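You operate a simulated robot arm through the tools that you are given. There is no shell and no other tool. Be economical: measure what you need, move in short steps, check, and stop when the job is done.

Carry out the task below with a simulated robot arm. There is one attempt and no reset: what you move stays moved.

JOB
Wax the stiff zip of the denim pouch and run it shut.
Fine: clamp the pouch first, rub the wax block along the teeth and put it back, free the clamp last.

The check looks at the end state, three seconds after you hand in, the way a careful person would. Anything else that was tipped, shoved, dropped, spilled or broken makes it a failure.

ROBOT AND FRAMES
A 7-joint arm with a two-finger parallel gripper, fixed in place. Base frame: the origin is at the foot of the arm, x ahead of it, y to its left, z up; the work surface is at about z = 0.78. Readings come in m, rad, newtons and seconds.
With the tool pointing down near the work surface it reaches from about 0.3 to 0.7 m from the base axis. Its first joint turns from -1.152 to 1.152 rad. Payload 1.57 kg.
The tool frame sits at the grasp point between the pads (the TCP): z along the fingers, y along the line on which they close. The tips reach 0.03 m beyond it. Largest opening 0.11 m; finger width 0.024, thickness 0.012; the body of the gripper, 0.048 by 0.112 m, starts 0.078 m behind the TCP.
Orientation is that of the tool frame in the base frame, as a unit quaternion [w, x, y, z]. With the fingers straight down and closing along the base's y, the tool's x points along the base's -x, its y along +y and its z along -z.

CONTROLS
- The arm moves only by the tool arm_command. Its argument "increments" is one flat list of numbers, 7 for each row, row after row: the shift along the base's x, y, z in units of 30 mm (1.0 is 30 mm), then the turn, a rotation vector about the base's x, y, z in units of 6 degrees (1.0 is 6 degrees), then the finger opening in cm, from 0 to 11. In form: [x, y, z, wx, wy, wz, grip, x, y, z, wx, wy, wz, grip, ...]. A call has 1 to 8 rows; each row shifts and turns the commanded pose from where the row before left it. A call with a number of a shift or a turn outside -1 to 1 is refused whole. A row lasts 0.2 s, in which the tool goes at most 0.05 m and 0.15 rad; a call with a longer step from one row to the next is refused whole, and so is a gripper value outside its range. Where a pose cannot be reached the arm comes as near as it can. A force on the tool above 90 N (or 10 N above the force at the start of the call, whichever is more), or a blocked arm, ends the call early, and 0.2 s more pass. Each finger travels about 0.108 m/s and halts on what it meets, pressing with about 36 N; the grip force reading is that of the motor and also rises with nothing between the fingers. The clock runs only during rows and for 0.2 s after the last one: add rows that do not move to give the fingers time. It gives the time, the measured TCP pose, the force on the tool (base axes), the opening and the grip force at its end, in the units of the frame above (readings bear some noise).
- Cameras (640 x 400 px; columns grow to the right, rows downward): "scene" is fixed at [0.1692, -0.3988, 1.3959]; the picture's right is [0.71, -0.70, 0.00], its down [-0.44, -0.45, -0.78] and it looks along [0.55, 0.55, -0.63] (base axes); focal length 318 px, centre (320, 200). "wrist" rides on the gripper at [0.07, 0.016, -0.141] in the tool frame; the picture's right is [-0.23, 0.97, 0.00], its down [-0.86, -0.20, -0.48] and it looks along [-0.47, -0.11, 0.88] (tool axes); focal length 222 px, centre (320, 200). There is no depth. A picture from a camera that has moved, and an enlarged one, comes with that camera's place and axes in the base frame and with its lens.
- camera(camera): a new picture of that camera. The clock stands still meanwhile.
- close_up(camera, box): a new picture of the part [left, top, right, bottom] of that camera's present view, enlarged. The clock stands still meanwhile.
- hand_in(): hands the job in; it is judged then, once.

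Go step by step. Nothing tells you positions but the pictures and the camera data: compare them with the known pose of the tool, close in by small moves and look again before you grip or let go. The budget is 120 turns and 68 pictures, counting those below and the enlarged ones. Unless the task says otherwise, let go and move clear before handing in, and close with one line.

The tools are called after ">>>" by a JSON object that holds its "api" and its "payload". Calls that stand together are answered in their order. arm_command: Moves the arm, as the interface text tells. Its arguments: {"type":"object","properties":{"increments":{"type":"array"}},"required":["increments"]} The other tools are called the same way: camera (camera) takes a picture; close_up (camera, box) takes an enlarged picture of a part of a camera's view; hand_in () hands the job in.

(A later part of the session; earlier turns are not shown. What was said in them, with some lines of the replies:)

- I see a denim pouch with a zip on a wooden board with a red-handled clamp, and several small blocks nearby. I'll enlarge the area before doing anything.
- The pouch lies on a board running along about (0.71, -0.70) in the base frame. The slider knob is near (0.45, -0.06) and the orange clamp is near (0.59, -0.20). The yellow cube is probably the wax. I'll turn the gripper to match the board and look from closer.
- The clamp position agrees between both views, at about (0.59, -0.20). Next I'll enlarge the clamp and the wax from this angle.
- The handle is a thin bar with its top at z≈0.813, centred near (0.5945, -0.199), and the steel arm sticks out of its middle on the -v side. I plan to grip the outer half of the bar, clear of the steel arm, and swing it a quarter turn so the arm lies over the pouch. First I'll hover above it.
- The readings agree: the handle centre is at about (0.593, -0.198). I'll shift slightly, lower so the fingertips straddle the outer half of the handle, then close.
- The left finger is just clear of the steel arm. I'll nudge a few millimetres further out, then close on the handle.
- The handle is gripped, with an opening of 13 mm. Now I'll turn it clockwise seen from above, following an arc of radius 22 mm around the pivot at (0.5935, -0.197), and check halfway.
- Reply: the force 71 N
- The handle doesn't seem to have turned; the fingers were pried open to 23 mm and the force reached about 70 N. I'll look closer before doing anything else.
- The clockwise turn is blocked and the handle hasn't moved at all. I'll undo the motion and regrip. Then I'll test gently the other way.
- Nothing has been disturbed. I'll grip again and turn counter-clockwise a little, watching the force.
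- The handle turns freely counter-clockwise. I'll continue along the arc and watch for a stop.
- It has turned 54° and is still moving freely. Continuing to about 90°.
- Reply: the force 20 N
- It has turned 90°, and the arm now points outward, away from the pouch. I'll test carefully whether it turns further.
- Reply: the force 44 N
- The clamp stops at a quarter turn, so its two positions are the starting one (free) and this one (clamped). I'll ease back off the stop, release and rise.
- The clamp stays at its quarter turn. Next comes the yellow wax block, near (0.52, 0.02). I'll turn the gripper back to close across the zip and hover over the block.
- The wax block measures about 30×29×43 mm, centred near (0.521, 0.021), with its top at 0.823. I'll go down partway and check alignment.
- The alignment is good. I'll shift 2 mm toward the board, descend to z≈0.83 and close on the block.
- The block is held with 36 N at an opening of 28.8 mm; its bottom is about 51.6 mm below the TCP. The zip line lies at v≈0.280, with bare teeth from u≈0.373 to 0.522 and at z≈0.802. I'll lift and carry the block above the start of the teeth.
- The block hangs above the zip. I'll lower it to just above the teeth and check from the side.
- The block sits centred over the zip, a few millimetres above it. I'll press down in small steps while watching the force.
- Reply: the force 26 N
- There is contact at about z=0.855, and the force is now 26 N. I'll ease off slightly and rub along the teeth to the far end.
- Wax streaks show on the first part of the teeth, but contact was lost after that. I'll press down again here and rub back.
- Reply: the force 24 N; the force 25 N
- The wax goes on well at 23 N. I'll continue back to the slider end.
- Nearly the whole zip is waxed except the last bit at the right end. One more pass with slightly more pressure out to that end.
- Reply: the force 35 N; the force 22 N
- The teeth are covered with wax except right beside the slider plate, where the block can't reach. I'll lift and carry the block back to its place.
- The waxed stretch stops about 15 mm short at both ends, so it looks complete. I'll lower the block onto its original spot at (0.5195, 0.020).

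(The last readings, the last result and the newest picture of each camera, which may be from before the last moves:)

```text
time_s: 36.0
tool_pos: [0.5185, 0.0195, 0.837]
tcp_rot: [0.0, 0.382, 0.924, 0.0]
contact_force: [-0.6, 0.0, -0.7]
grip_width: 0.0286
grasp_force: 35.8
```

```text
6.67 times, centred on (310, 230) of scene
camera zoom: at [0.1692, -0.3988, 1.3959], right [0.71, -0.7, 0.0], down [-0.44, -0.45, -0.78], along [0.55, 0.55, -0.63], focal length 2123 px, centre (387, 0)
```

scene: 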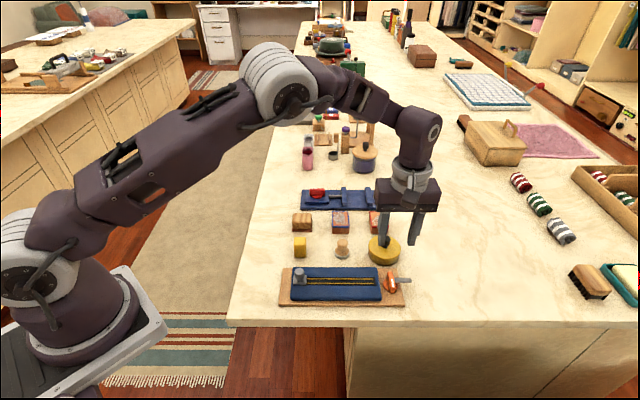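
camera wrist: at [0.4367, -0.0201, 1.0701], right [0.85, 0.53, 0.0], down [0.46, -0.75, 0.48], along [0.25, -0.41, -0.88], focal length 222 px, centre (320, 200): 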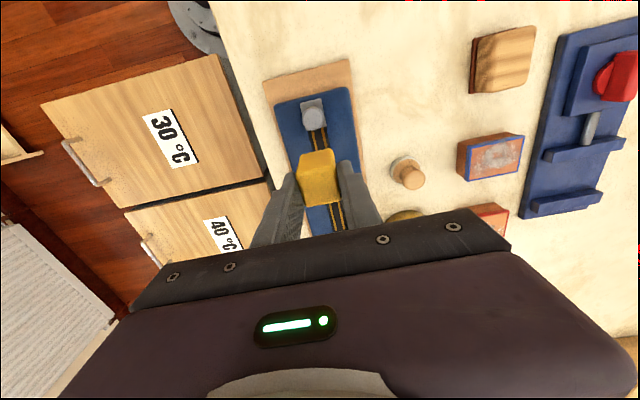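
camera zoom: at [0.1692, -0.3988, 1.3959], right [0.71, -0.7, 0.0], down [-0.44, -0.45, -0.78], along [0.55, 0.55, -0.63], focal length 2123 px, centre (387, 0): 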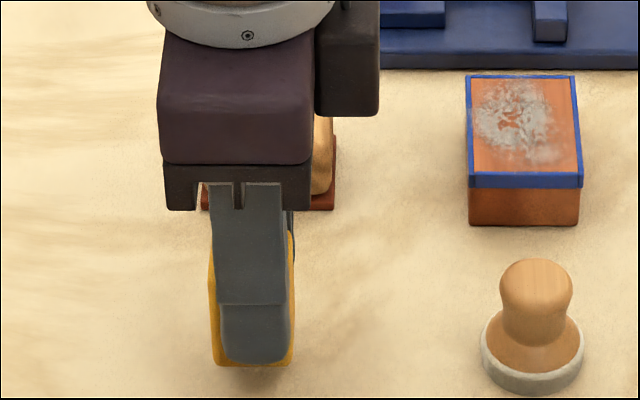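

It is still about 10 mm above the table, so I'll step down until contact.

>>> {"api": "arm_command", "payload": {"increments": [0, 0, -0.1, 0, 0, 0, 2.2, 0, 0, -0.1, 0, 0, 0, 2.2, 0, 0, -0.05, 0, 0, 0, 2.2]}}

>>> {"api": "arm_command", "payload": {"increments": [0, 0, -0.05, 0, 0, 0, 2.2]}}

```text
time_s: 36.8
tool_pos: [0.5178, 0.0184, 0.8288]
tcp_rot: [0.0, 0.383, 0.924, 0.0]
contact_force: [0.0, -0.1, -0.9]
grip_width: 0.0285
grasp_force: 36.4
```

```text
time_s: 37.2
tool_pos: [0.517, 0.0196, 0.8284]
tcp_rot: [0.0, 0.382, 0.924, 0.0]
contact_force: [0.5, 0.2, -0.1]
grip_width: 0.0288
grasp_force: 35.9
```

>>> {"api": "arm_command", "payload": {"increments": [0.05, 0.02, -0.05, 0, 0, 0, 2.2]}}

>>> {"api": "arm_command", "payload": {"increments": [0, 0, -0.05, 0, 0, 0, 2.2]}}

```text
time_s: 37.6
tool_pos: [0.5195, 0.0203, 0.8269]
tcp_rot: [0.0, 0.381, 0.924, -0.001]
contact_force: [0.5, -0.1, -0.5]
grip_width: 0.029
grasp_force: 35.9
```

```text
time_s: 38.0
tool_pos: [0.5204, 0.0205, 0.8261]
tcp_rot: [0.0, 0.382, 0.924, 0.001]
contact_force: [-0.8, 0.4, -0.2]
grip_width: 0.0288
grasp_force: 36.2
```

No contact yet, so I'll continue in millimetre steps.

>>> {"api": "arm_command", "payload": {"increments": [0, 0, -0.05, 0, 0, 0, 2.2]}}

>>> {"api": "close_up", "payload": {"camera": "scene", "box": [265, 200, 355, 260]}}

```text
time_s: 38.4
tool_pos: [0.519, 0.0205, 0.826]
tcp_rot: [0.0, 0.381, 0.924, 0.0]
contact_force: [-4.0, 0.2, 19.1]
grip_width: 0.0289
grasp_force: 35.8
```

```text
6.67 times, centred on (310, 230) of scene
camera zoom: at [0.1688, -0.3988, 1.3959], right [0.71, -0.7, 0.0], down [-0.44, -0.45, -0.78], along [0.55, 0.55, -0.63], focal length 2123 px, centre (387, 0)
```

zoom: 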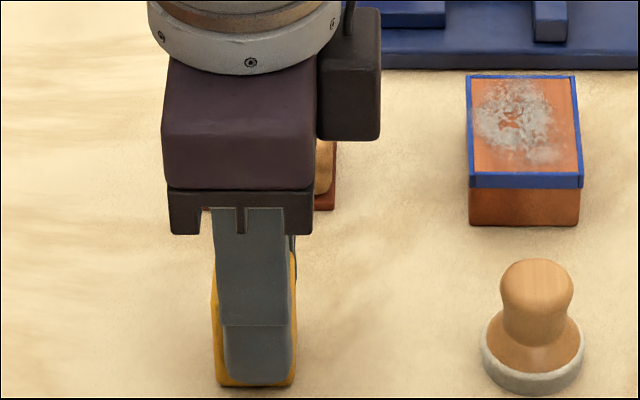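

The block is on the table at its original spot. I'll ease the pressure, open, and rise.

>>> {"api": "arm_command", "payload": {"increments": [0, 0, 0.03, 0, 0, 0, 2.2, 0, 0, 0, 0, 0, 0, 3.2, 0, 0, 0, 0, 0, 0, 5, 0, 0, 0, 0, 0, 0, 5, 0, 0, 0.7, 0, 0, 0, 5, 0, 0, 1, 0, 0, 0, 5, 0, 0, 1, 0, 0, 0, 5]}}

>>> {"api": "camera", "payload": {"camera": "wrist"}}

>>> {"api": "close_up", "payload": {"camera": "scene", "box": [260, 200, 425, 310]}}

```text
time_s: 40.0
tool_pos: [0.5185, 0.0191, 0.9059]
tcp_rot: [0.0, 0.382, 0.924, 0.0]
contact_force: [0.0, -0.8, 0.2]
grip_width: 0.0499
grasp_force: 0.0
```

```text
25 pictures are left
camera wrist: at [0.4804, 0.0789, 1.0463], right [0.85, 0.53, 0.0], down [0.46, -0.75, 0.48], along [0.25, -0.41, -0.88], focal length 222 px, centre (320, 200)
```

wrist: 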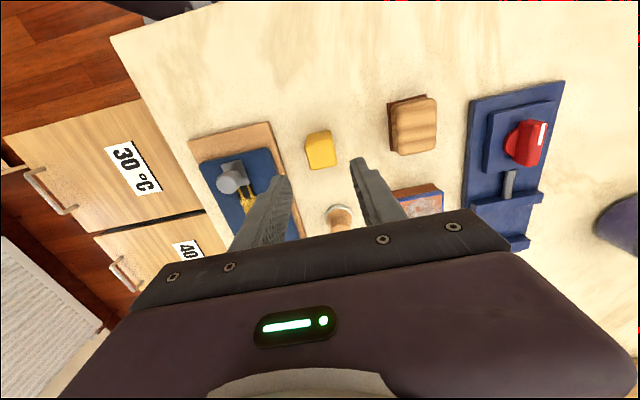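

```text
3.64 times, centred on (342, 255) of scene
camera zoom: at [0.1692, -0.3988, 1.3959], right [0.71, -0.7, 0.0], down [-0.44, -0.45, -0.78], along [0.55, 0.55, -0.63], focal length 1158 px, centre (238, 0)
```

zoom: 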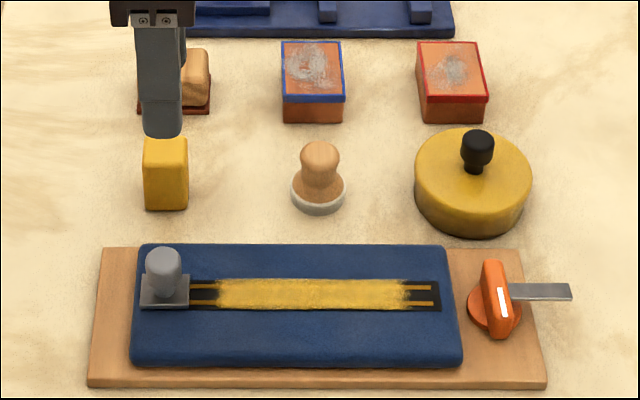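

The block is back standing in its place. Next is the slider knob, near (0.451, -0.055) with its top at about 0.84. I'll hover over it.

>>> {"api": "arm_command", "payload": {"increments": [-0.749, -0.826, 0, 0, 0, 0, 5, -0.749, -0.826, 0, 0, 0, 0, 5, -0.749, -0.826, 0, 0, 0, 0, 5, 0, 0, -0.5, 0, 0, 0, 5, 0, 0, 0, 0, 0, 0, 5]}}

>>> {"api": "close_up", "payload": {"camera": "wrist", "box": [220, 60, 420, 230]}}

>>> {"api": "close_up", "payload": {"camera": "scene", "box": [270, 240, 360, 300]}}

```text
time_s: 41.2
tool_pos: [0.4489, -0.0557, 0.89]
tcp_rot: [-0.001, 0.382, 0.924, 0.0]
contact_force: [0.0, 0.6, 0.3]
grip_width: 0.05
grasp_force: 0.1
```

```text
2.35 times, centred on (320, 145) of wrist
camera zoom: at [0.4121, 0.0052, 1.0304], right [0.85, 0.53, 0.0], down [0.46, -0.75, 0.48], along [0.25, -0.41, -0.88], focal length 523 px, centre (320, 329)
```

zoom: 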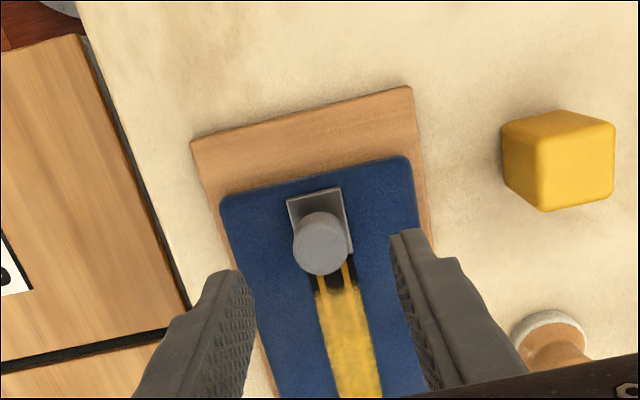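

```text
6.67 times, centred on (315, 270) of scene
camera zoom: at [0.1692, -0.3988, 1.3959], right [0.71, -0.7, 0.0], down [-0.44, -0.45, -0.78], along [0.55, 0.55, -0.63], focal length 2123 px, centre (353, -267)
```

zoom: 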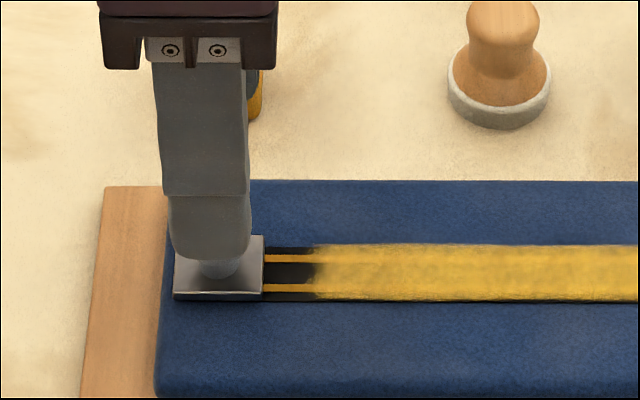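

The knob sits between the fingers. I'll descend to z≈0.845 and close on it.

>>> {"api": "arm_command", "payload": {"increments": [0.035, 0.035, -0.75, 0, 0, 0, 5, 0, 0, -0.75, 0, 0, 0, 5, 0, 0, 0, 0, 0, 0, 5, 0, 0, 0, 0, 0, 0, 3, 0, 0, 0, 0, 0, 0, 1.5, 0, 0, 0, 0, 0, 0, 1.5]}}

>>> {"api": "close_up", "payload": {"camera": "scene", "box": [270, 240, 360, 300]}}

```text
time_s: 42.6
tool_pos: [0.4514, -0.0532, 0.8451]
tcp_rot: [0.0, 0.383, 0.924, -0.001]
contact_force: [-6.7, -7.7, -1.6]
grip_width: 0.0239
grasp_force: 5.2
```

```text
6.67 times, centred on (315, 270) of scene
camera zoom: at [0.1691, -0.399, 1.3958], right [0.71, -0.7, 0.0], down [-0.44, -0.45, -0.78], along [0.55, 0.55, -0.63], focal length 2123 px, centre (353, -267)
```

zoom: 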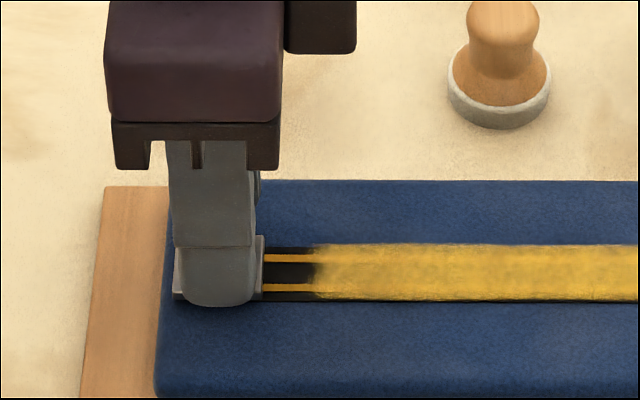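

>>> {"api": "arm_command", "payload": {"increments": [-0.03, -0.03, 0, 0, 0, 0, 1.2, 0, 0, 0, 0, 0, 0, 1.2, 0, 0, 0, 0, 0, 0, 1.2, 0.2, -0.2, 0, 0, 0, 0, 1.2, 0.3, -0.3, 0, 0, 0, 0, 1.2, 0.3, -0.3, 0, 0, 0, 0, 1.2]}}

>>> {"api": "close_up", "payload": {"camera": "scene", "box": [275, 235, 425, 310]}}

```text
time_s: 44.0
tool_pos: [0.4763, -0.0777, 0.8448]
tcp_rot: [0.0, 0.382, 0.924, 0.0]
contact_force: [-10.5, -8.5, 2.3]
grip_width: 0.0235
grasp_force: 6.4
```

```text
4.27 times, centred on (350, 272) of scene
camera zoom: at [0.169, -0.3989, 1.3958], right [0.71, -0.7, 0.0], down [-0.44, -0.45, -0.78], along [0.55, 0.55, -0.63], focal length 1358 px, centre (192, -109)
```

zoom: 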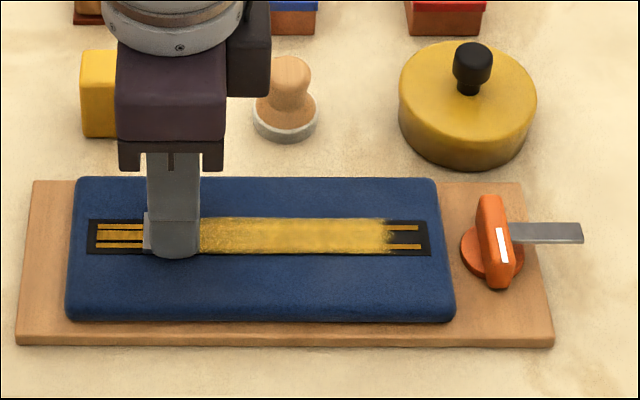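

The slider moves along with the gripper, and the teeth close behind it. Continuing toward the far end.

>>> {"api": "arm_command", "payload": {"increments": [0.31, -0.41, 0, 0, 0, 0, 1.2, 0.36, -0.36, 0, 0, 0, 0, 1.2, 0.36, -0.36, 0, 0, 0, 0, 1.2, 0.36, -0.36, 0, 0, 0, 0, 1.2, 0.36, -0.36, 0, 0, 0, 0, 1.2, 0.36, -0.36, 0, 0, 0, 0, 1.2, 0.36, -0.36, 0, 0, 0, 0, 1.2]}}

>>> {"api": "close_up", "payload": {"camera": "scene", "box": [275, 235, 425, 310]}}

```text
time_s: 45.6
tool_pos: [0.5502, -0.1542, 0.8467]
tcp_rot: [0.001, 0.383, 0.924, 0.001]
contact_force: [5.1, 6.8, -14.7]
grip_width: 0.0206
grasp_force: 34.3
```

```text
4.27 times, centred on (350, 272) of scene
camera zoom: at [0.1696, -0.3987, 1.3958], right [0.71, -0.7, 0.0], down [-0.44, -0.45, -0.78], along [0.55, 0.55, -0.63], focal length 1358 px, centre (192, -109)
```

zoom: 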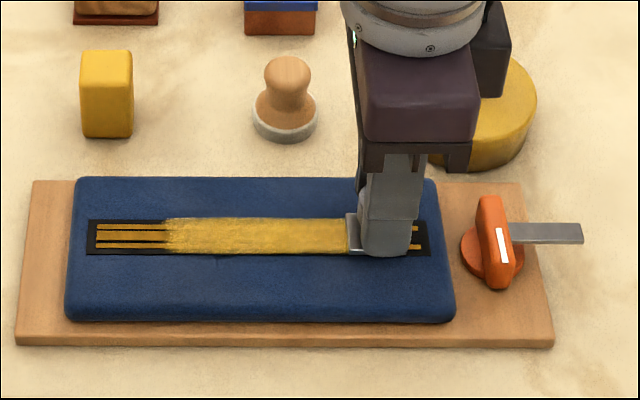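

It is nearly there, with about 15 px of zip left ahead. I'll push on gently in small steps until the slider meets its stop.

>>> {"api": "arm_command", "payload": {"increments": [0.12, -0.12, -0.03, 0, 0, 0, 1.2, 0.12, -0.12, 0, 0, 0, 0, 1.2, 0.12, -0.12, 0, 0, 0, 0, 1.2, 0.12, -0.12, 0, 0, 0, 0, 1.2]}}

>>> {"api": "close_up", "payload": {"camera": "scene", "box": [335, 245, 425, 305]}}

```text
time_s: 46.6
tool_pos: [0.5635, -0.1669, 0.8454]
tcp_rot: [-0.002, 0.382, 0.924, 0.002]
contact_force: [-4.6, 24.0, 4.1]
grip_width: 0.0207
grasp_force: 34.1
```

```text
6.67 times, centred on (380, 275) of scene
camera zoom: at [0.169, -0.3981, 1.3961], right [0.71, -0.7, 0.0], down [-0.44, -0.45, -0.78], along [0.55, 0.55, -0.63], focal length 2123 px, centre (-80, -300)
```

zoom: 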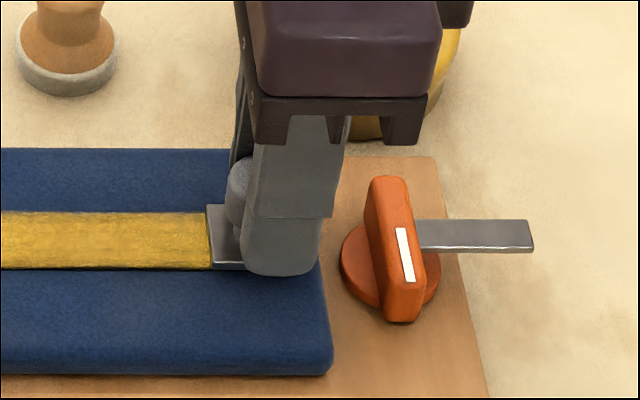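

The fingers have slipped ahead of the knob, which appears to be at or near its stop. I'll open, re-centre on the knob, grip again and push once more to make sure it is fully shut.

>>> {"api": "arm_command", "payload": {"increments": [0, 0, 0, 0, 0, 0, 4, 0, 0, 0, 0, 0, 0, 4.5, -0.2, 0.2, -0.05, 0, 0, 0, 4.5, 0, 0, 0, 0, 0, 0, 4.5]}}

>>> {"api": "close_up", "payload": {"camera": "wrist", "box": [220, 60, 420, 230]}}

>>> {"api": "close_up", "payload": {"camera": "scene", "box": [335, 245, 425, 305]}}

```text
time_s: 47.6
tool_pos: [0.5594, -0.1636, 0.8437]
tcp_rot: [0.0, 0.381, 0.924, 0.001]
contact_force: [0.5, -0.3, -0.1]
grip_width: 0.045
grasp_force: 0.2
```

```text
2.35 times, centred on (320, 145) of wrist
camera zoom: at [0.5211, -0.1036, 0.9847], right [0.85, 0.53, 0.0], down [0.46, -0.74, 0.48], along [0.25, -0.41, -0.88], focal length 523 px, centre (320, 329)
```

zoom: 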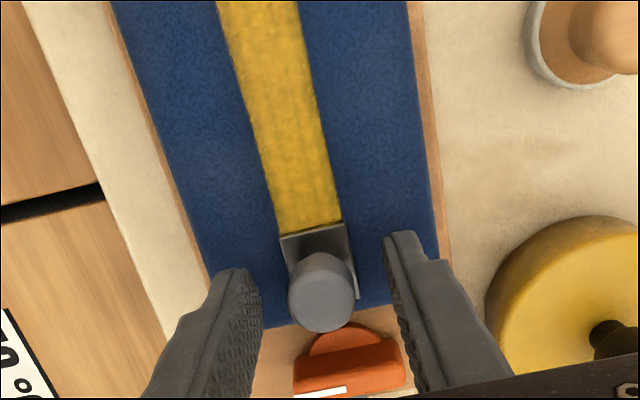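

```text
6.67 times, centred on (380, 275) of scene
camera zoom: at [0.1692, -0.3988, 1.3959], right [0.71, -0.7, 0.0], down [-0.44, -0.45, -0.78], along [0.55, 0.55, -0.63], focal length 2123 px, centre (-80, -300)
```

zoom: 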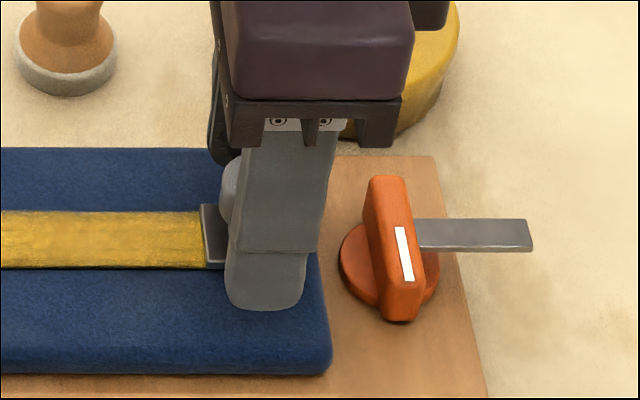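

The knob is at u≈0.508 and the tool at 0.511. I'll move back 3 mm, grip, and push 12 mm toward the stop.

>>> {"api": "arm_command", "payload": {"increments": [-0.08, 0.08, 0, 0, 0, 0, 4, 0, 0, 0, 0, 0, 0, 2, 0, 0, 0, 0, 0, 0, 1.2, 0, 0, 0, 0, 0, 0, 1.2, 0.1, -0.1, 0, 0, 0, 0, 1.2, 0.1, -0.1, 0, 0, 0, 0, 1.2, 0.08, -0.08, 0, 0, 0, 0, 1.2]}}

>>> {"api": "close_up", "payload": {"camera": "scene", "box": [335, 245, 425, 305]}}

```text
time_s: 49.2
tool_pos: [0.5639, -0.1661, 0.8423]
tcp_rot: [-0.002, 0.382, 0.924, 0.001]
contact_force: [-6.2, 22.6, -3.7]
grip_width: 0.0206
grasp_force: 34.6
```

```text
6.67 times, centred on (380, 275) of scene
camera zoom: at [0.1691, -0.3982, 1.396], right [0.71, -0.7, 0.0], down [-0.44, -0.45, -0.78], along [0.55, 0.55, -0.63], focal length 2123 px, centre (-80, -300)
```

zoom: 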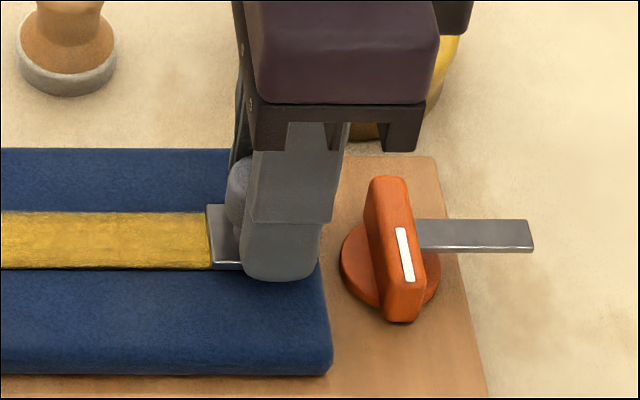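

It stops at the same place with about 23 N of resistance, so the slider is on its end stop. I'll release and rise.

>>> {"api": "arm_command", "payload": {"increments": [-0.1, 0.1, 0, 0, 0, 0, 3, 0, 0, 0, 0, 0, 0, 4.5, 0, 0, 0, 0, 0, 0, 4.5, 0, 0, 0.8, 0, 0, 0, 4.5, 0, 0, 1, 0, 0, 0, 4.5, 0, 0, 1, 0, 0, 0, 4.5]}}

>>> {"api": "close_up", "payload": {"camera": "scene", "box": [275, 235, 425, 310]}}

```text
time_s: 50.6
tool_pos: [0.5613, -0.168, 0.9267]
tcp_rot: [0.0, 0.383, 0.924, 0.0]
contact_force: [-0.3, 0.3, 0.1]
grip_width: 0.0452
grasp_force: 0.1
```

```text
4.27 times, centred on (350, 272) of scene
camera zoom: at [0.1692, -0.3988, 1.3959], right [0.71, -0.7, 0.0], down [-0.44, -0.45, -0.78], along [0.55, 0.55, -0.63], focal length 1358 px, centre (192, -109)
```

zoom: 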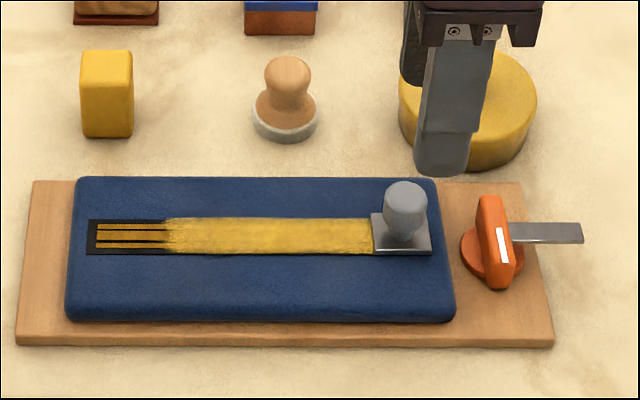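

The zip is fully closed, with the slider plate at the end of the tape. The last step is to free the clamp, so I'll turn the gripper back and hover over the handle's +v half with a narrow opening.

>>> {"api": "arm_command", "payload": {"increments": [0.106, -0.031, 0, 0, 0, 1, 3, 0.106, -0.031, 0, 0, 0, 1, 3, 0.106, -0.031, 0, 0, 0, 1, 3, 0.106, -0.031, 0, 0, 0, 1, 3, 0.106, -0.031, 0, 0, 0, 1, 3, 0.106, -0.031, 0, 0, 0, 1, 3, 0.106, -0.031, 0, 0, 0, 1, 3, 0.106, -0.031, 0, 0, 0, 1, 3]}}

>>> {"api": "arm_command", "payload": {"increments": [0.106, -0.031, 0, 0, 0, 1, 3, 0.106, -0.031, 0, 0, 0, 1, 3, 0.106, -0.031, 0, 0, 0, 1, 3, 0.106, -0.031, 0, 0, 0, 1, 3, 0.106, -0.031, 0, 0, 0, 1, 3, 0.106, -0.031, 0, 0, 0, 1, 3, 0.106, -0.031, 0, 0, 0, 1, 3, 0, 0, -0.9, 0, 0, 0, 3]}}

>>> {"api": "close_up", "payload": {"camera": "wrist", "box": [220, 60, 420, 230]}}

>>> {"api": "close_up", "payload": {"camera": "scene", "box": [335, 245, 425, 305]}}

```text
time_s: 52.4
tool_pos: [0.5877, -0.1727, 0.928]
tcp_rot: [0.0, -0.028, 1.0, -0.001]
contact_force: [0.4, 0.9, 0.7]
grip_width: 0.0299
grasp_force: 0.0
```

```text
time_s: 54.2
tool_pos: [0.6078, -0.1807, 0.9007]
tcp_rot: [0.0, -0.383, 0.924, -0.001]
contact_force: [0.0, -0.1, -0.1]
grip_width: 0.0302
grasp_force: 0.0
```

```text
2.35 times, centred on (320, 145) of wrist
camera zoom: at [0.5483, -0.2192, 1.0407], right [-0.53, 0.85, 0.0], down [0.74, 0.47, 0.48], along [0.41, 0.25, -0.88], focal length 523 px, centre (320, 329)
```

zoom: 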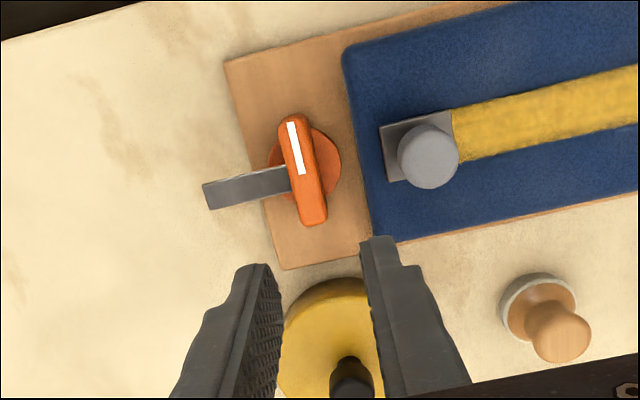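

```text
6.67 times, centred on (380, 275) of scene
camera zoom: at [0.1692, -0.3988, 1.3959], right [0.71, -0.7, 0.0], down [-0.44, -0.45, -0.78], along [0.55, 0.55, -0.63], focal length 2123 px, centre (-80, -300)
```

zoom: 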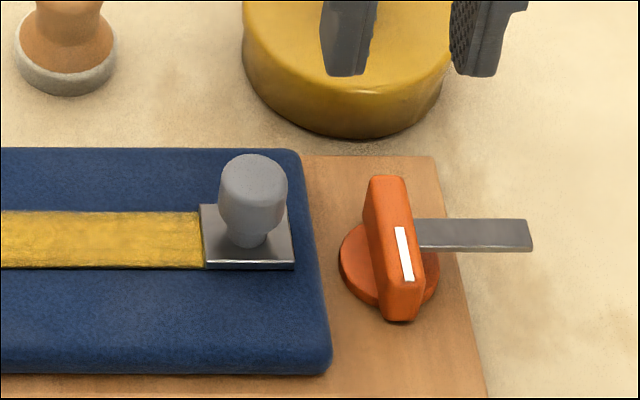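

It is aligned with the handle. I'll descend to the earlier grip height and close.

>>> {"api": "arm_command", "payload": {"increments": [0, 0, -0.8, 0, 0, 0, 3, 0, 0, -0.8, 0, 0, 0, 3, 0, 0, -0.8, 0, 0, 0, 3, 0, 0, 0, 0, 0, 0, 3]}}

>>> {"api": "close_up", "payload": {"camera": "wrist", "box": [220, 60, 420, 230]}}

```text
time_s: 55.2
tool_pos: [0.611, -0.182, 0.8343]
tcp_rot: [0.004, -0.384, 0.923, -0.004]
contact_force: [-10.0, -1.2, 75.1]
grip_width: 0.035
grasp_force: 2.6
```

```text
2.35 times, centred on (320, 145) of wrist
camera zoom: at [0.5494, -0.22, 0.9742], right [-0.53, 0.85, -0.01], down [0.74, 0.47, 0.48], along [0.41, 0.25, -0.88], focal length 523 px, centre (320, 329)
```

zoom: 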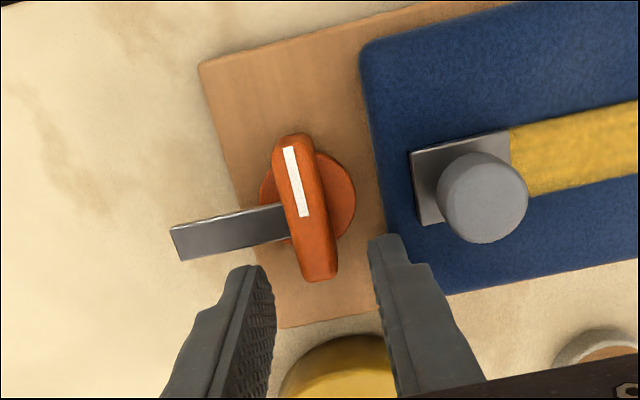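

There is 75 N upward: one finger has landed on the pouch edge. I'll raise straight up now.

>>> {"api": "arm_command", "payload": {"increments": [0, 0, 0.5, 0, 0, 0, 3, 0, 0, 0.3, 0, 0, 0, 2.4]}}

>>> {"api": "close_up", "payload": {"camera": "scene", "box": [315, 235, 425, 305]}}

>>> {"api": "close_up", "payload": {"camera": "wrist", "box": [220, 60, 420, 230]}}

```text
time_s: 55.8
tool_pos: [0.6085, -0.1797, 0.8524]
tcp_rot: [0.0, -0.384, 0.923, 0.001]
contact_force: [-0.4, 0.8, 0.2]
grip_width: 0.024
grasp_force: 0.1
```

```text
5.71 times, centred on (370, 270) of scene
camera zoom: at [0.1692, -0.3988, 1.3959], right [0.71, -0.7, 0.0], down [-0.44, -0.45, -0.78], along [0.55, 0.55, -0.63], focal length 1819 px, centre (34, -200)
```

zoom: 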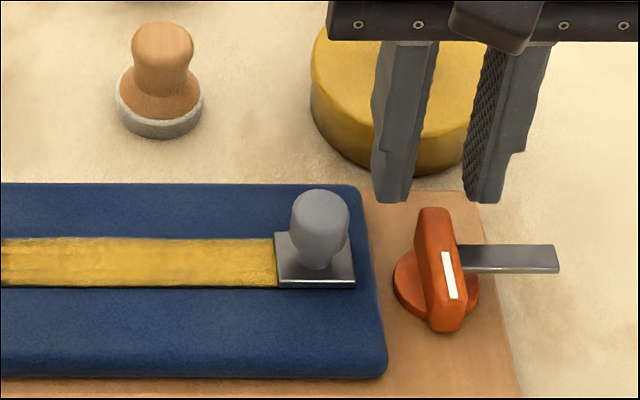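

```text
2.35 times, centred on (320, 145) of wrist
camera zoom: at [0.5489, -0.2194, 0.9931], right [-0.53, 0.85, 0.0], down [0.75, 0.46, 0.48], along [0.41, 0.25, -0.88], focal length 523 px, centre (320, 329)
```

zoom: 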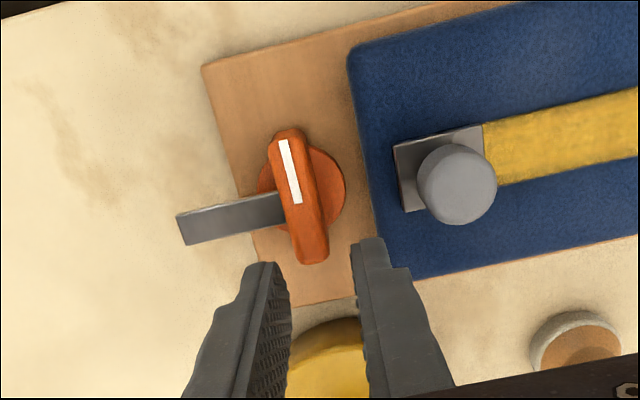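

Nothing was displaced. With the opening narrowed to 24 mm and a 3 mm shift away from the pouch, I'll descend again carefully.

>>> {"api": "arm_command", "payload": {"increments": [0.06, -0.06, 0, 0, 0, 0, 2.4, 0, 0, -0.3, 0, 0, 0, 2.4, 0, 0, -0.3, 0, 0, 0, 2.4]}}

>>> {"api": "arm_command", "payload": {"increments": [0, 0, -0.15, 0, 0, 0, 2.4]}}

>>> {"api": "close_up", "payload": {"camera": "wrist", "box": [220, 60, 420, 230]}}

```text
time_s: 56.6
tool_pos: [0.611, -0.1825, 0.8347]
tcp_rot: [0.0, -0.384, 0.923, 0.0]
contact_force: [-0.1, -0.3, 0.0]
grip_width: 0.0243
grasp_force: 0.0
```

```text
time_s: 57.0
tool_pos: [0.6119, -0.1822, 0.8308]
tcp_rot: [0.0, -0.383, 0.924, 0.0]
contact_force: [-1.0, -0.9, -0.7]
grip_width: 0.0238
grasp_force: 0.0
```

```text
2.35 times, centred on (320, 145) of wrist
camera zoom: at [0.5512, -0.2211, 0.9709], right [-0.53, 0.85, 0.0], down [0.75, 0.46, 0.48], along [0.41, 0.25, -0.88], focal length 523 px, centre (320, 329)
```

zoom: 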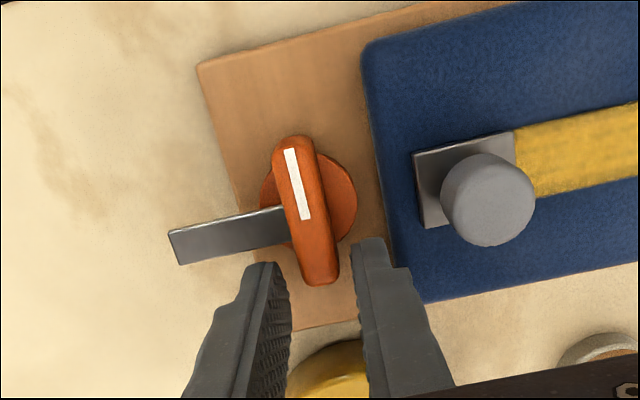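

The fingers straddle the handle with no contact force. I'll close and swing it back clockwise along the same arc.

>>> {"api": "arm_command", "payload": {"increments": [-0.06, -0.04, -0.05, 0, 0, 0, 2.4, 0, 0, 0, 0, 0, 0, 1.2, 0, 0, 0, 0, 0, 0, 0.6, 0, 0, 0, 0, 0, 0, 0.6, 0.0513, -0.0571, 0, 0, 0, -1, 0.6, 0.0452, -0.0621, 0, 0, 0, -1, 0.6, 0.0384, -0.0664, 0, 0, 0, -1, 0.6, 0.0312, -0.0701, 0, 0, 0, -1, 0.6]}}

>>> {"api": "close_up", "payload": {"camera": "wrist", "box": [220, 60, 420, 230]}}

```text
time_s: 58.8
tool_pos: [0.6143, -0.1912, 0.8282]
tcp_rot: [0.0, -0.183, 0.983, 0.0]
contact_force: [-4.9, 9.9, 6.8]
grip_width: 0.0127
grasp_force: 29.4
```

```text
2.35 times, centred on (320, 145) of wrist
camera zoom: at [0.5437, -0.2009, 0.9693], right [-0.14, 0.99, 0.0], down [0.87, 0.12, 0.48], along [0.47, 0.07, -0.88], focal length 523 px, centre (320, 329)
```

zoom: 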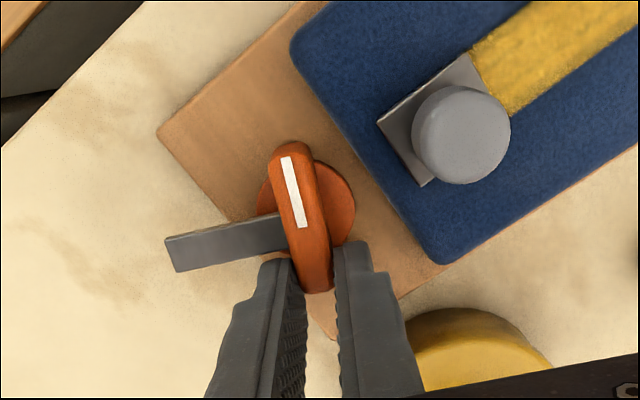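

The handle turns with the gripper. I'll carry on to the starting angle, in two calls.

>>> {"api": "arm_command", "payload": {"increments": [0.0237, -0.073, 0, 0, 0, -1, 0.6, 0.016, -0.0751, 0, 0, 0, -1, 0.6, 0.008, -0.0763, 0, 0, 0, -1, 0.6, 0, -0.0767, 0, 0, 0, -1, 0.6, -0.008, -0.0763, 0, 0, 0, -1, 0.6, -0.016, -0.0751, 0, 0, 0, -1, 0.6]}}

>>> {"api": "arm_command", "payload": {"increments": [-0.0237, -0.073, 0, 0, 0, -1, 0.6, -0.0312, -0.0701, 0, 0, 0, -1, 0.6, -0.0384, -0.0664, 0, 0, 0, -1, 0.6, -0.0452, -0.0621, 0, 0, 0, -1, 0.6, -0.0513, -0.0571, 0, 0, 0, -1, 0.6, -0.0285, -0.026, 0, 0, 0, -0.5, 0.6]}}

>>> {"api": "camera", "payload": {"camera": "wrist"}}

```text
time_s: 60.2
tool_pos: [0.6141, -0.2035, 0.8288]
tcp_rot: [0.0, 0.13, 0.991, 0.0]
contact_force: [3.0, 10.4, 2.6]
grip_width: 0.013
grasp_force: 29.8
```

```text
time_s: 61.6
tool_pos: [0.6081, -0.2132, 0.8286]
tcp_rot: [0.001, 0.407, 0.914, 0.001]
contact_force: [5.0, 12.8, 10.7]
grip_width: 0.0132
grasp_force: 29.8
```

```text
6 pictures are left
camera wrist: at [0.5745, -0.1523, 0.9692], right [0.88, 0.48, 0.0], down [0.42, -0.77, 0.48], along [0.23, -0.42, -0.88], focal length 222 px, centre (320, 200)
```

wrist: 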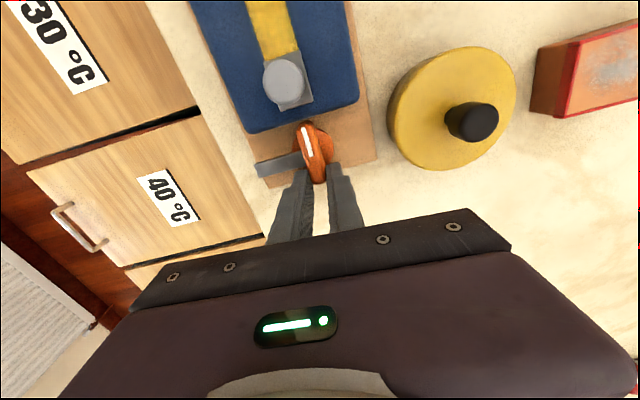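

The clamp is back at its starting stop, with its arm along -v. I'll ease off, open and rise clear.

>>> {"api": "arm_command", "payload": {"increments": [0.0285, 0.026, 0, 0, 0, 0.5, 0.9, 0, 0, 0, 0, 0, 0, 2, 0, 0, 0, 0, 0, 0, 2.6, 0, 0, 0, 0, 0, 0, 2.6, 0, 0, 0.8, 0, 0, 0, 2.6, 0, 0, 1, 0, 0, 0, 2.6, 0, 0, 1, 0, 0, 0, 2.6, 0, 0, 1, 0, 0, 0, 4]}}

>>> {"api": "arm_command", "payload": {"increments": [0, 0.5, 1, 0, 0, 0, 5, -0.3, 0.8, 1, 0, 0, 0, 5, -0.3, 0.8, 1, 0, 0, 0, 5, -0.3, 0.8, 0.5, 0, 0, 0, 5]}}

>>> {"api": "close_up", "payload": {"camera": "scene", "box": [270, 225, 420, 319]}}

>>> {"api": "camera", "payload": {"camera": "scene"}}

```text
time_s: 63.4
tool_pos: [0.6092, -0.2152, 0.9427]
tcp_rot: [0.001, 0.382, 0.924, 0.0]
contact_force: [0.0, -0.7, 0.1]
grip_width: 0.0399
grasp_force: 0.0
```

```text
time_s: 64.4
tool_pos: [0.5836, -0.1279, 1.0479]
tcp_rot: [0.001, 0.383, 0.924, -0.001]
contact_force: [0.2, 0.5, -0.7]
grip_width: 0.0498
grasp_force: 0.0
```

```text
4.26 times, centred on (345, 272) of scene
camera zoom: at [0.1692, -0.3988, 1.3959], right [0.71, -0.7, 0.0], down [-0.44, -0.45, -0.78], along [0.55, 0.55, -0.63], focal length 1355 px, centre (214, -106)
```

zoom: 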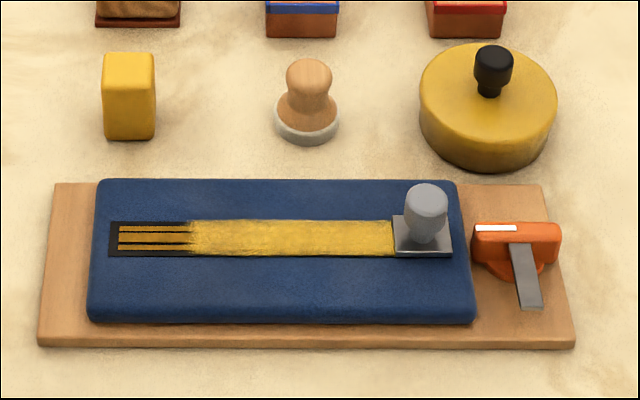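

```text
4 pictures are left
```

scene: 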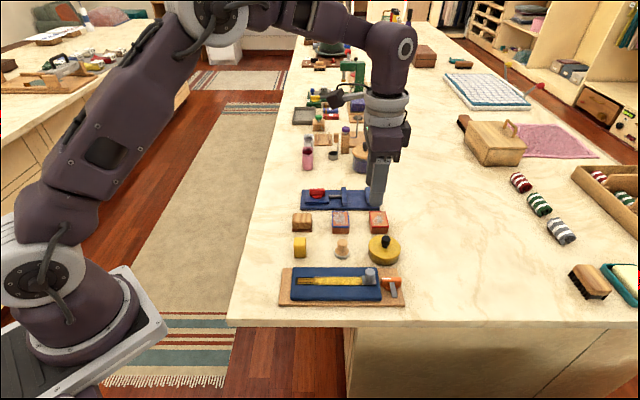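

Everything matches the start apart from the waxed, closed zip: the clamp is free, the wax block is in its place, nothing else has moved and the arm is clear. I'll hand it in.

>>> {"api": "hand_in", "payload": {}}

```text
The job is handed in.
```

The zip is waxed and run shut to its end stop, the wax block is back in its place, and the clamp was freed last; about 15 mm of teeth at each end took no visible wax, and a finger briefly pressed the pouch edge without moving it.
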